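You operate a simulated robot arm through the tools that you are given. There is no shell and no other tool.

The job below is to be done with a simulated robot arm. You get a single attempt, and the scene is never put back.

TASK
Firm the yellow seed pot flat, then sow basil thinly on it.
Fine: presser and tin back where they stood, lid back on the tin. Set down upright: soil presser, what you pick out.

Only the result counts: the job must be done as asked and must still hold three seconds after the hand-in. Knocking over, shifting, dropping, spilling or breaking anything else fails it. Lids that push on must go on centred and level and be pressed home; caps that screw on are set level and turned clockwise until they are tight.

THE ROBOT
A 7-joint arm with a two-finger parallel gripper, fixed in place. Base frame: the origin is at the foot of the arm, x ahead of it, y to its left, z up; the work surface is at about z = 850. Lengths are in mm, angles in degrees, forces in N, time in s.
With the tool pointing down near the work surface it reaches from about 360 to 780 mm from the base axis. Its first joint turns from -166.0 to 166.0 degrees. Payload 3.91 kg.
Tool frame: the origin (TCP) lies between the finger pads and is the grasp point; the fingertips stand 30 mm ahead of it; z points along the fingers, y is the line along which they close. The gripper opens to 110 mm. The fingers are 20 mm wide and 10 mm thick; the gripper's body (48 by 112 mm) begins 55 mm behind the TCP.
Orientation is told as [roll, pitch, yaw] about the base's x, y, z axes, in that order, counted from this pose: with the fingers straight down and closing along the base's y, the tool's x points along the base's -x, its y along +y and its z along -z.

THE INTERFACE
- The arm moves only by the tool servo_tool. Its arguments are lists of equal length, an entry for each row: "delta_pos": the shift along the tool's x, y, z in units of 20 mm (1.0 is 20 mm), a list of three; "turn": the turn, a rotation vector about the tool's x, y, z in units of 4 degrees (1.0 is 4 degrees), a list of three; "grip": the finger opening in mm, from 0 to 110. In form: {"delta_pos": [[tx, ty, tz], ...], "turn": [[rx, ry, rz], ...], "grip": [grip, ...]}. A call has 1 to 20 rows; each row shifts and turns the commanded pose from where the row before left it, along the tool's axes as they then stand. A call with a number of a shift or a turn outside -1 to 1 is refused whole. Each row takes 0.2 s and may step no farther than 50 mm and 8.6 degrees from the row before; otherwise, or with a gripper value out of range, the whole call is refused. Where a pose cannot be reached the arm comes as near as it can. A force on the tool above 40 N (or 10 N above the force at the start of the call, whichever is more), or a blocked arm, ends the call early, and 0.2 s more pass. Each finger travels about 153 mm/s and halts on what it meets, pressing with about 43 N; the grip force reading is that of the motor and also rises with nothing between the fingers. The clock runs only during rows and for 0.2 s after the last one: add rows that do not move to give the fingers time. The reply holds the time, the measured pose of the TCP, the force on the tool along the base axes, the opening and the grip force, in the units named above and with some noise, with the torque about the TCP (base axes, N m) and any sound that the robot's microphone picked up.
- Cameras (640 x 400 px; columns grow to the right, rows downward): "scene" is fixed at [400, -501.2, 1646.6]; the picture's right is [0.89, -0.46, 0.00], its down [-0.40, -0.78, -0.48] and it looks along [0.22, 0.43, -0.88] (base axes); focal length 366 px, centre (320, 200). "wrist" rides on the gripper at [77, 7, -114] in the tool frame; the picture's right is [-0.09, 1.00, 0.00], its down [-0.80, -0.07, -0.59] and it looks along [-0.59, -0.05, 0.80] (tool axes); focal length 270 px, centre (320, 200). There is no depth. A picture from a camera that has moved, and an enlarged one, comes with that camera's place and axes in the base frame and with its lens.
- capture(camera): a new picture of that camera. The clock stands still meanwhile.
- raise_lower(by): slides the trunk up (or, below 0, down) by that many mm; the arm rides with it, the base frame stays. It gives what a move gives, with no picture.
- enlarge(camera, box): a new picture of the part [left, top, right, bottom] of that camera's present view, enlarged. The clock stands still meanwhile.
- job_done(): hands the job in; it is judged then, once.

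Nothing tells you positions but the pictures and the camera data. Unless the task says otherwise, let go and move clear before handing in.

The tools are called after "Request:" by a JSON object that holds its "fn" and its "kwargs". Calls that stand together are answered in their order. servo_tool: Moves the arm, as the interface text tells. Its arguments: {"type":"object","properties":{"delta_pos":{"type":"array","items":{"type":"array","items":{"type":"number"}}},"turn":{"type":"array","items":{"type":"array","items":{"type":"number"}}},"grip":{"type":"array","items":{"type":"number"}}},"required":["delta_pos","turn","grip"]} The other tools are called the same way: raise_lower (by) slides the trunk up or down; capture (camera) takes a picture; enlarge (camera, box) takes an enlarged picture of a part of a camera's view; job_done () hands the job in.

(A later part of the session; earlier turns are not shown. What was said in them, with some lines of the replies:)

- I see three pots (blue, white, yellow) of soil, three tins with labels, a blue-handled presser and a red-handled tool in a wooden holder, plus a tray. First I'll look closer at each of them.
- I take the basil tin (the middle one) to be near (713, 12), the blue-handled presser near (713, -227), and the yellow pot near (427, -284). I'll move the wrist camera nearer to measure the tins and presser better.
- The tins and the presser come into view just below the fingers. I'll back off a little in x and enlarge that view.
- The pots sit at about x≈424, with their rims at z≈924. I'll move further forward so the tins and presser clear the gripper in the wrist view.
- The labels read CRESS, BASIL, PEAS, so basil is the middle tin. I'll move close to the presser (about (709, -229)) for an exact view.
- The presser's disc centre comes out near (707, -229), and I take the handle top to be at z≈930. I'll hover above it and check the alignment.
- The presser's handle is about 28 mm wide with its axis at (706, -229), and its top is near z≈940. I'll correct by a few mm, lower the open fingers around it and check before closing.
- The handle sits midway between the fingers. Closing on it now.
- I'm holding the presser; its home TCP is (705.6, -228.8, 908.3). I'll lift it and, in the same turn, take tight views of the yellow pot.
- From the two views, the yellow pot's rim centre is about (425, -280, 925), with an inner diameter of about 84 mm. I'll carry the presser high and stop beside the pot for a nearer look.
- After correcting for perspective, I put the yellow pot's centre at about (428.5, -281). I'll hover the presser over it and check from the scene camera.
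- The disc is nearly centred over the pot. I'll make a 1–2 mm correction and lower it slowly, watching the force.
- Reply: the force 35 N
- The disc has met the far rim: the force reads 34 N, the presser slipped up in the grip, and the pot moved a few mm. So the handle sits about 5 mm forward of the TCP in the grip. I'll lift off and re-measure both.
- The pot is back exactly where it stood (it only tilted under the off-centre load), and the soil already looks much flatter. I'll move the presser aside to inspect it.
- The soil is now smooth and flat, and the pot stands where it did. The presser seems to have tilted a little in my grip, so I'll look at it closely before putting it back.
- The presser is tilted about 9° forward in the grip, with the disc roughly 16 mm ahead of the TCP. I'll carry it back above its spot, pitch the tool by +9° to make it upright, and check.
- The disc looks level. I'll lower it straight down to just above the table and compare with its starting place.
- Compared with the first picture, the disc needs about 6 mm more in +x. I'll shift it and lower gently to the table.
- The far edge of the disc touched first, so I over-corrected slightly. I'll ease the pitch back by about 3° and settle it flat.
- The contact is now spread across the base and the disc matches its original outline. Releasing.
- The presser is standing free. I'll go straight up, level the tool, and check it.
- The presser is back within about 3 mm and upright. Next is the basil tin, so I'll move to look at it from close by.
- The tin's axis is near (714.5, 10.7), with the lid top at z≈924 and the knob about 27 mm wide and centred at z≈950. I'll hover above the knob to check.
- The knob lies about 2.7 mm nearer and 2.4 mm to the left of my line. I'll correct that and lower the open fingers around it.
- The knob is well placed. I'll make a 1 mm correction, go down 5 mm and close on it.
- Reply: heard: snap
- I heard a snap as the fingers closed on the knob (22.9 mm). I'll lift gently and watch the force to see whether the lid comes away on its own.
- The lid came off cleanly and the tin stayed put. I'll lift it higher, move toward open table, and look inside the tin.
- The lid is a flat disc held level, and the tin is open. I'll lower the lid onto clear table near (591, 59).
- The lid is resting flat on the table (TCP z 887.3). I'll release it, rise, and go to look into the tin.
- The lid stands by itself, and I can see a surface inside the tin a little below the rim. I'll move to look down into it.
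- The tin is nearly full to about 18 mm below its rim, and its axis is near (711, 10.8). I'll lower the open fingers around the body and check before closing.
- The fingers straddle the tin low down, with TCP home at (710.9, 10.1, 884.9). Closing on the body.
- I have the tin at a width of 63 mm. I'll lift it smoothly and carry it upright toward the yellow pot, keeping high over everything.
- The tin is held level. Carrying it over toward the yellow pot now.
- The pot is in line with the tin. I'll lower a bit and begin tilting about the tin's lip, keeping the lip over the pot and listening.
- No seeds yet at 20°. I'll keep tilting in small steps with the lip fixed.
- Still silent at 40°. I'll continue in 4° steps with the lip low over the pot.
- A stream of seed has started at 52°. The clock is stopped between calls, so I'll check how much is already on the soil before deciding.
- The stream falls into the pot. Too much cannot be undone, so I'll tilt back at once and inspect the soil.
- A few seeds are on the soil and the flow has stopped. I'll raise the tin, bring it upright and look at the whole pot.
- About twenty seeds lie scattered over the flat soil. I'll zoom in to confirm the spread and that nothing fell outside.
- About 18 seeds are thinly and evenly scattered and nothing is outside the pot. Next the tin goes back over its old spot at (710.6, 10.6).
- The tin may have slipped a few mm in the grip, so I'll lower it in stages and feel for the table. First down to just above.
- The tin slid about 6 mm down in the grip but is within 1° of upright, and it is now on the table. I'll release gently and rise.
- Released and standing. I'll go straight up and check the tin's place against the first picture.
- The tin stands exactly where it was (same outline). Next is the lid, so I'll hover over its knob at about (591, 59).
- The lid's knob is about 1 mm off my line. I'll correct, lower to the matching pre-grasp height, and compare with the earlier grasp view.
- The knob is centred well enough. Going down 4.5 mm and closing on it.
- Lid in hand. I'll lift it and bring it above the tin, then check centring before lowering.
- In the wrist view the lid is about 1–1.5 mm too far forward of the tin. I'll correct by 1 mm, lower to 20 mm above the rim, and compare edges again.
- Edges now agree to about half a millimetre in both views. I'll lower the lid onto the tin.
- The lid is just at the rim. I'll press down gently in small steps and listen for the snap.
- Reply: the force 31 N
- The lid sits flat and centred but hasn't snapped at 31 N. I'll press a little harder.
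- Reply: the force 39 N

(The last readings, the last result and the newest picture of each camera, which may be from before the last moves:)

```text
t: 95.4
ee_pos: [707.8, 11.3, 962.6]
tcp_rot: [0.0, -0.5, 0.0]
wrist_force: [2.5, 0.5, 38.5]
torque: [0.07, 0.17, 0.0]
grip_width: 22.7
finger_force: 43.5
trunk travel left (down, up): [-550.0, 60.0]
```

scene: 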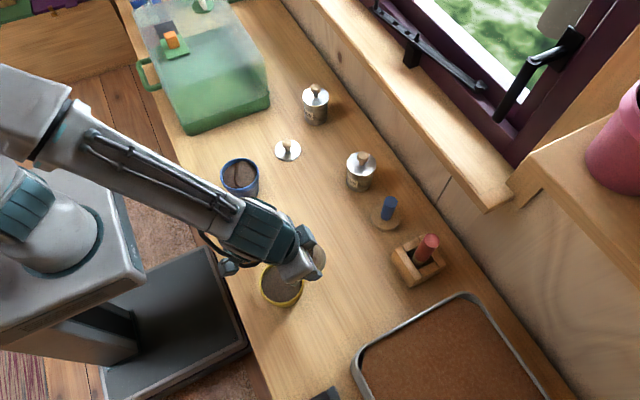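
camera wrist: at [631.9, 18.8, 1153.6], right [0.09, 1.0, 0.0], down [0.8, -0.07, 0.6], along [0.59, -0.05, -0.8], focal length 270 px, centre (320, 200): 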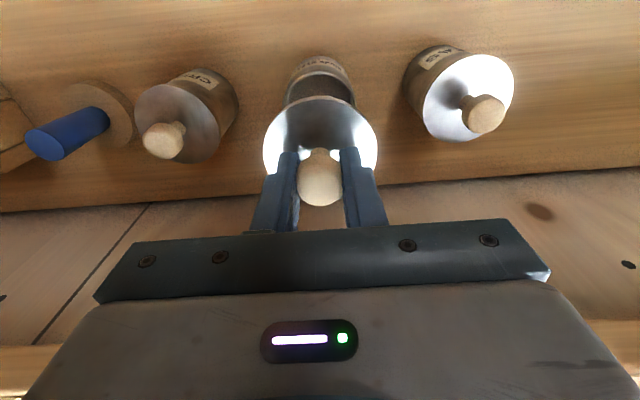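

At 38 N there's still no snap while gripping. I'll relieve the load, open the fingers, and look before pressing on the knob from above with closed fingers.

Request:
{"fn": "servo_tool", "kwargs": {"delta_pos": [[0, 0, -0.12], [0, 0, -0.11], [0, 0, 0], [0, 0, 0], [0, 0, 0]], "turn": [[0, 0, 0], [0, 0, 0], [0, 0, 0], [0, 0, 0], [0, 0, 0]], "grip": [15, 15, 24, 40, 60]}}

Request:
{"fn": "enlarge", "kwargs": {"camera": "wrist", "box": [240, 60, 400, 240]}}

Request:
{"fn": "enlarge", "kwargs": {"camera": "scene", "box": [310, 100, 370, 170]}}

```text
t: 96.6
ee_pos: [708.6, 12.7, 962.3]
tcp_rot: [0.1, 0.1, 0.0]
wrist_force: [0.3, 0.3, 0.8]
torque: [0.04, 0.02, -0.03]
grip_width: 59.8
finger_force: 0.1
trunk travel left (down, up): [-550.0, 60.0]
heard: snap
```

```text
2.22 times, centred on (320, 150) of wrist
camera zoom: at [630.9, 19.4, 1077.3], right [0.09, 1.0, 0.0], down [0.8, -0.07, 0.59], along [0.59, -0.05, -0.8], focal length 601 px, centre (320, 311)
```

zoom: 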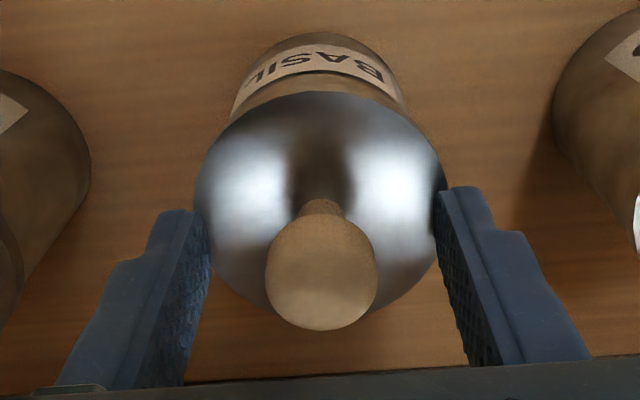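

```text
5.71 times, centred on (340, 135) of scene
camera zoom: at [400.0, -501.2, 1646.6], right [0.89, -0.46, 0.0], down [-0.4, -0.78, -0.48], along [0.22, 0.43, -0.88], focal length 2091 px, centre (206, 571)
```

zoom: 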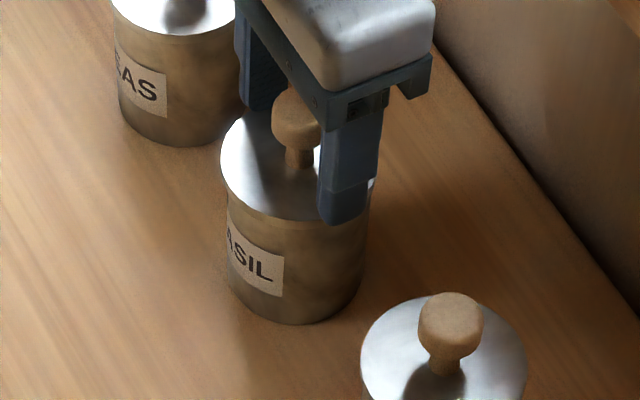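

A snap sounded as the fingers let go, so the lid seems to have latched. I'll rise clear and inspect its seating against the other tins.

Request:
{"fn": "servo_tool", "kwargs": {"delta_pos": [[0, 0, -0.5], [0, 0, -1], [0, 0, -1], [0, 0, -1], [0, 0, -1], [1, 0, 0], [1, 0, 0], [1, 0, 0]], "turn": [[0, 0, 0], [0, 0, 0], [0, 0, 0], [0, 0, 0], [0, 0, 0], [0, 0, 0], [0, 0, 0], [0, 0, 0]], "grip": [60, 60, 60, 60, 60, 60, 60, 60]}}

Request:
{"fn": "enlarge", "kwargs": {"camera": "scene", "box": [280, 70, 400, 200]}}

Request:
{"fn": "enlarge", "kwargs": {"camera": "wrist", "box": [170, 60, 490, 240]}}

Request:
{"fn": "enlarge", "kwargs": {"camera": "scene", "box": [310, 100, 370, 170]}}

```text
t: 98.4
ee_pos: [647.8, 12.3, 1052.5]
tcp_rot: [0.0, -0.1, 0.1]
wrist_force: [0.5, 1.1, -0.4]
torque: [-0.03, -0.03, 0.01]
grip_width: 59.9
finger_force: 0.1
trunk travel left (down, up): [-550.0, 60.0]
```

```text
3.08 times, centred on (340, 135) of scene
camera zoom: at [400.0, -501.2, 1646.6], right [0.89, -0.46, 0.0], down [-0.4, -0.78, -0.48], along [0.22, 0.43, -0.88], focal length 1126 px, centre (258, 400)
```

zoom: 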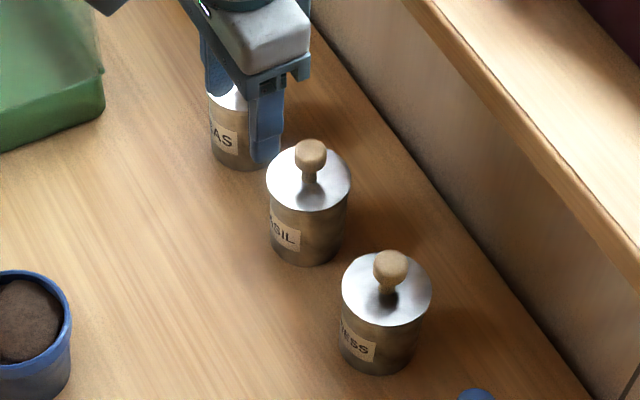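

```text
2.00 times, centred on (330, 150) of wrist
camera zoom: at [570.2, 19.7, 1168.6], right [0.09, 1.0, 0.0], down [0.8, -0.07, 0.6], along [0.59, -0.05, -0.8], focal length 541 px, centre (300, 300)
```

zoom: 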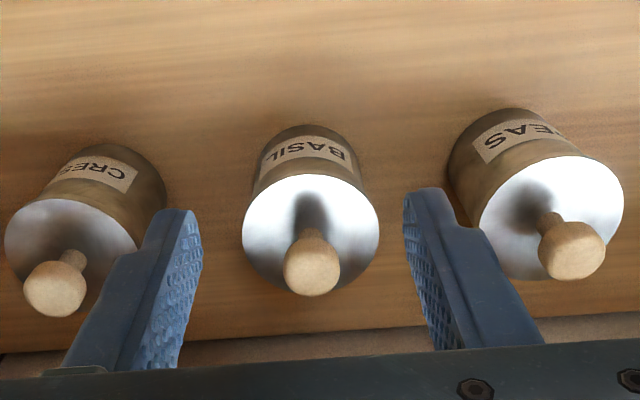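

```text
5.71 times, centred on (340, 135) of scene
camera zoom: at [400.0, -501.2, 1646.6], right [0.89, -0.46, 0.0], down [-0.4, -0.78, -0.48], along [0.22, 0.43, -0.88], focal length 2091 px, centre (206, 571)
```

zoom: 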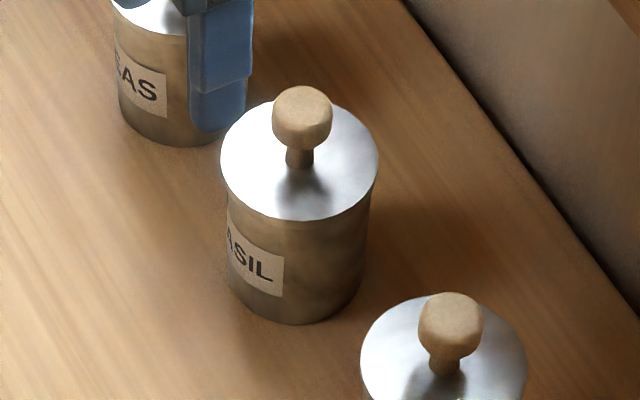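

The lid sits level and centred like the others. To be sure it is home, I'll press the knob from above with closed fingers and listen.

Request:
{"fn": "servo_tool", "kwargs": {"delta_pos": [[-1, 0, 0], [-1, 0, 0], [-1, 0, 0], [-0.06, -0.01, 0], [0, 0, 0.8], [0, 0, 0.6], [0, 0, 0.3], [0, 0, 0]], "turn": [[0, 0, 0], [0, 0, 0], [0, 0, 0], [0, 0, 0], [0, 0, 0], [0, 0, 0], [0, 0, 0], [0, 0, 0]], "grip": [30, 0, 0, 0, 0, 0, 0, 0]}}

Request:
{"fn": "enlarge", "kwargs": {"camera": "wrist", "box": [240, 60, 400, 200]}}

Request:
{"fn": "enlarge", "kwargs": {"camera": "scene", "box": [310, 80, 380, 170]}}

```text
t: 100.2
ee_pos: [711.1, 10.9, 1018.2]
tcp_rot: [0.0, -0.1, 0.0]
wrist_force: [0.5, 0.5, -0.4]
torque: [-0.01, 0.01, -0.03]
grip_width: 0.0
finger_force: 37.7
trunk travel left (down, up): [-550.0, 60.0]
```

```text
2.86 times, centred on (320, 130) of wrist
camera zoom: at [632.9, 18.5, 1134.8], right [0.09, 1.0, 0.0], down [0.8, -0.07, 0.6], along [0.59, -0.05, -0.8], focal length 772 px, centre (320, 400)
```

zoom: 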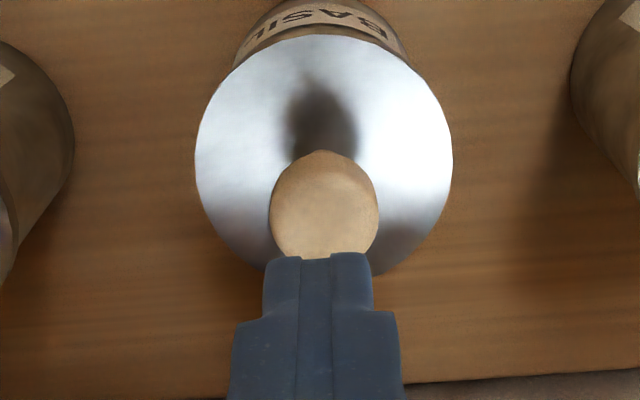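

```text
4.44 times, centred on (345, 125) of scene
camera zoom: at [400.0, -501.2, 1646.6], right [0.89, -0.46, 0.0], down [-0.4, -0.78, -0.48], along [0.22, 0.43, -0.88], focal length 1626 px, centre (209, 533)
```

zoom: 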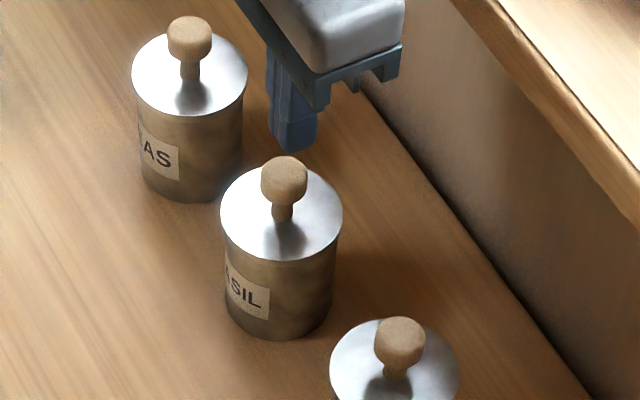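

Request:
{"fn": "servo_tool", "kwargs": {"delta_pos": [[0.06, 0.06, 0.3], [0, 0, 0.3], [0, 0, 0.1], [0, 0, 0.1]], "turn": [[0, 0, 0], [0, 0, 0], [0, 0, 0], [0, 0, 0]], "grip": [0, 0, 0, 0]}}

Request:
{"fn": "enlarge", "kwargs": {"camera": "scene", "box": [310, 80, 380, 170]}}

```text
t: 101.2
ee_pos: [709.5, 13.0, 1002.5]
tcp_rot: [0.0, -0.1, 0.0]
wrist_force: [-0.4, -0.8, 0.8]
torque: [-0.01, -0.02, 0.0]
grip_width: 0.1
finger_force: 38.4
trunk travel left (down, up): [-550.0, 60.0]
```

```text
4.44 times, centred on (345, 125) of scene
camera zoom: at [400.0, -501.2, 1646.6], right [0.89, -0.46, 0.0], down [-0.4, -0.78, -0.48], along [0.22, 0.43, -0.88], focal length 1626 px, centre (209, 533)
```

zoom: 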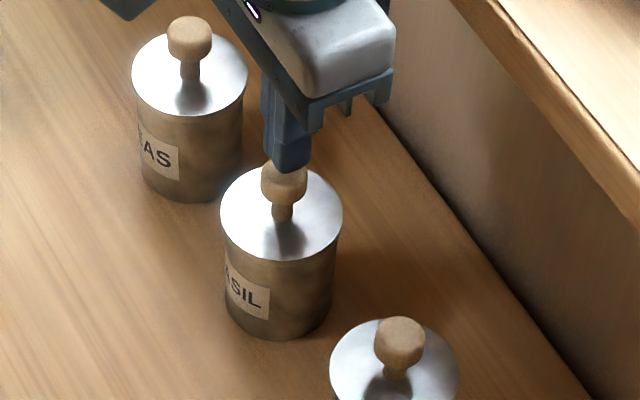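

Request:
{"fn": "servo_tool", "kwargs": {"delta_pos": [[0, 0, 0.1], [0, 0, 0.1]], "turn": [[0, 0, 0], [0, 0, 0]], "grip": [0, 0]}}

```text
t: 101.8
ee_pos: [709.1, 11.3, 998.0]
tcp_rot: [0.0, -0.1, -0.1]
wrist_force: [-0.5, 0.3, -0.7]
torque: [0.02, 0.02, 0.0]
grip_width: 0.0
finger_force: 38.1
trunk travel left (down, up): [-550.0, 60.0]
```

Request:
{"fn": "servo_tool", "kwargs": {"delta_pos": [[0, 0, 0.1], [0, 0, 0.05]], "turn": [[0, 0, 0], [0, 0, 0]], "grip": [0, 0]}}

```text
t: 102.4
ee_pos: [709.4, 13.7, 995.2]
tcp_rot: [0.0, 0.0, 0.0]
wrist_force: [-0.2, -0.2, -0.7]
torque: [-0.05, 0.03, 0.0]
grip_width: 0.1
finger_force: 38.0
trunk travel left (down, up): [-550.0, 60.0]
```

Request:
{"fn": "servo_tool", "kwargs": {"delta_pos": [[0, 0, 0.08], [0, 0, 0.05]], "turn": [[0, 0, 0], [0, 0, 0]], "grip": [0, 0]}}

```text
t: 103.0
ee_pos: [709.9, 13.3, 993.4]
tcp_rot: [0.0, -0.2, 0.0]
wrist_force: [-0.6, 0.3, 10.0]
torque: [0.0, 0.01, -0.02]
grip_width: 0.0
finger_force: 37.9
trunk travel left (down, up): [-550.0, 60.0]
```

Touching the knob with 10 N. I'll press on to about 30 N.

Request:
{"fn": "servo_tool", "kwargs": {"delta_pos": [[0, 0, 0.05], [0, 0, 0.04]], "turn": [[0, 0, 0], [0, 0, 0]], "grip": [0, 0]}}

```text
t: 103.6
ee_pos: [709.6, 13.2, 994.5]
tcp_rot: [0.0, -0.6, 0.0]
wrist_force: [1.8, 1.3, 25.3]
torque: [0.03, -0.02, -0.01]
grip_width: 0.0
finger_force: 37.6
trunk travel left (down, up): [-550.0, 60.0]
```

Request:
{"fn": "servo_tool", "kwargs": {"delta_pos": [[0, 0, 0.04], [0, 0, 0.03], [0, 0, 0]], "turn": [[0, 0, 0], [0, 0, 0], [0, 0, 0]], "grip": [0, 0, 0]}}

```text
t: 104.4
ee_pos: [708.6, 12.9, 994.8]
tcp_rot: [0.0, -0.7, -0.1]
wrist_force: [4.5, 1.0, 38.1]
torque: [-0.02, -0.09, 0.01]
grip_width: 0.1
finger_force: 38.0
trunk travel left (down, up): [-550.0, 60.0]
```

The lid is rigid under 38 N with no further movement, so it is home. I'll lift off and do a final check of everything.

Request:
{"fn": "servo_tool", "kwargs": {"delta_pos": [[0, 0, -0.25], [0, 0, -0.25], [0, 0, -0.6], [0, 0, -1], [0, 0, -1], [0, 0, -1], [1, 0, -0.5], [1, 0, -0.5], [1, 0.3, -0.5], [1, 0.5, 0], [1, 0.5, 0], [1, 0.5, 0], [1, 0.5, 0], [1, 0.5, 0]], "turn": [[0, 0, 0], [0, 0, 0], [0, 0, 0], [0, 0, 0], [0, 0, 0], [0, 0, 0], [0, 0, 0], [0, 0, 0], [0, 0, 0], [0, 0, 0], [0, 0, 0], [0, 0, 0], [0, 0, 0], [0, 0, 0]], "grip": [0, 0, 0, 0, 0, 0, 20, 40, 60, 60, 60, 60, 60, 60]}}

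Request:
{"fn": "capture", "kwargs": {"camera": "scene"}}

Request:
{"fn": "enlarge", "kwargs": {"camera": "scene", "box": [280, 70, 400, 200]}}

Request:
{"fn": "enlarge", "kwargs": {"camera": "scene", "box": [350, 180, 460, 300]}}

Request:
{"fn": "enlarge", "kwargs": {"camera": "scene", "box": [200, 140, 330, 320]}}

Request:
{"fn": "capture", "kwargs": {"camera": "wrist"}}

```text
t: 107.4
ee_pos: [548.2, 70.5, 1102.0]
tcp_rot: [0.0, -0.1, 0.1]
wrist_force: [0.0, 0.1, -0.1]
torque: [-0.02, 0.03, -0.04]
grip_width: 59.9
finger_force: 0.1
trunk travel left (down, up): [-550.0, 60.0]
```

```text
taken
```

scene: 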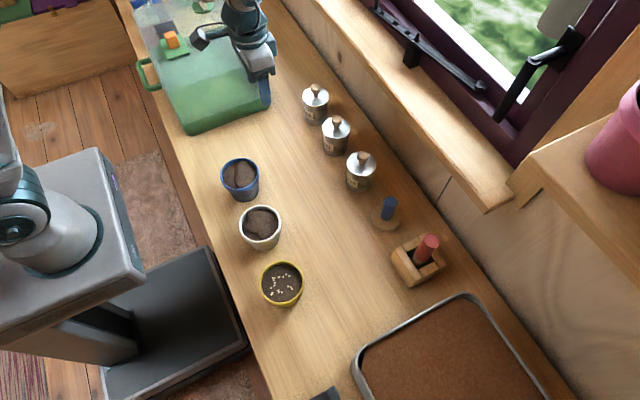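

```text
3.08 times, centred on (340, 135) of scene
camera zoom: at [400.0, -501.2, 1646.6], right [0.89, -0.46, 0.0], down [-0.4, -0.78, -0.48], along [0.22, 0.43, -0.88], focal length 1126 px, centre (258, 400)
```

zoom: 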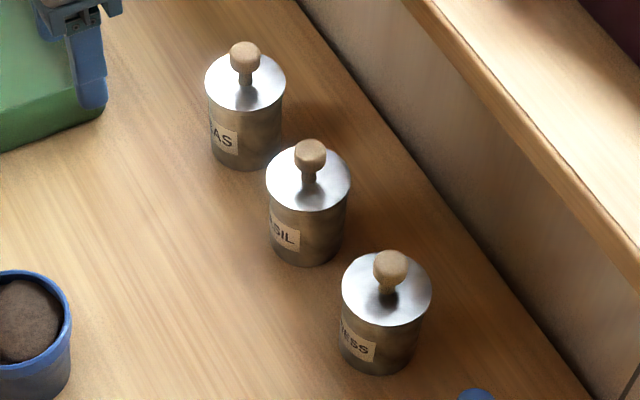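

```text
3.33 times, centred on (405, 240) of scene
camera zoom: at [400.0, -501.2, 1646.6], right [0.89, -0.46, 0.0], down [-0.4, -0.78, -0.48], along [0.22, 0.43, -0.88], focal length 1220 px, centre (37, 67)
```

zoom: 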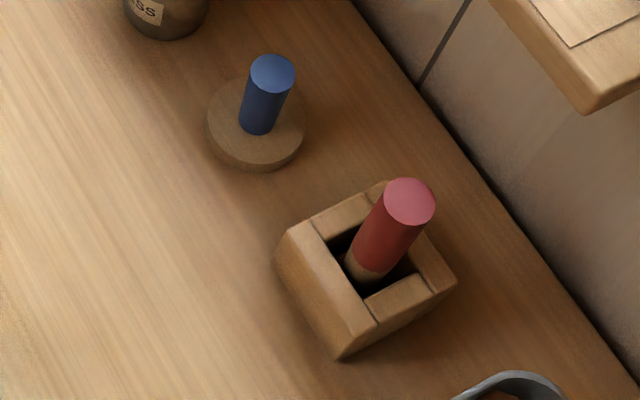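

```text
2.22 times, centred on (265, 230) of scene
camera zoom: at [400.0, -501.2, 1646.6], right [0.89, -0.46, 0.0], down [-0.4, -0.78, -0.48], along [0.22, 0.43, -0.88], focal length 813 px, centre (442, 133)
```

zoom: 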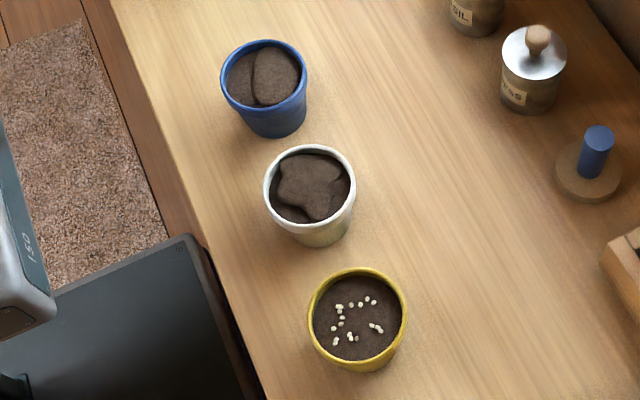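

```text
taken
camera wrist: at [469.7, 76.7, 1217.2], right [0.09, 1.0, 0.0], down [0.8, -0.07, 0.6], along [0.59, -0.05, -0.8], focal length 270 px, centre (320, 200)
```

wrist: 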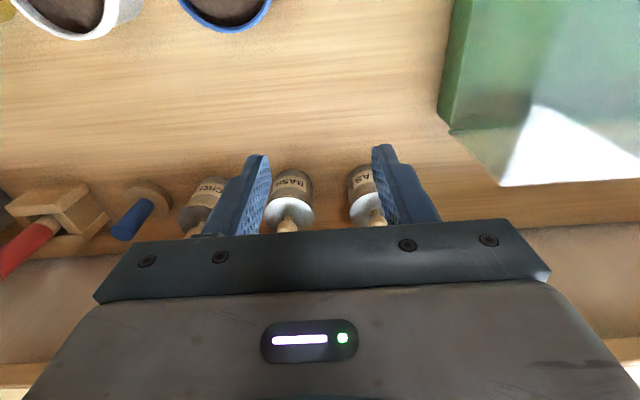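

Everything is in its final state:
- The soil in the yellow pot is flat, with basil seed sown thinly on it.
- The presser stands upright on its spot.
- The basil tin is back with its lid pressed home.
- The other pots and tins have not moved, and the arm is clear.

Handing in.

Request:
{"fn": "job_done", "kwargs": {}}

```text
The job is handed in.
```

I firmed the yellow pot's soil flat and sowed basil thinly on it. About 18 seeds lie scattered over the surface, and I saw none outside the pot.

- **Presser:** it stands upright on its old spot, within about 3 mm. My first press caught the pot's far rim and tilted the pot for a moment. The pot settled back exactly where it was and the soil came out flat, so I did not press again.
- **Basil tin:** it is upright within about 2 mm of where it stood.
- **Lid:** it looks centred and level. It snapped as I let go, and a further push of about 38 N on the knob did not move it, so I take it as pressed home.
- **Everything else:** the other pots, tins and the red-handled tool look unmoved, and the arm is clear.

The request gave no seed count for "thinly". I stopped about a second after the seed began to flow, because too much could not be taken back out.
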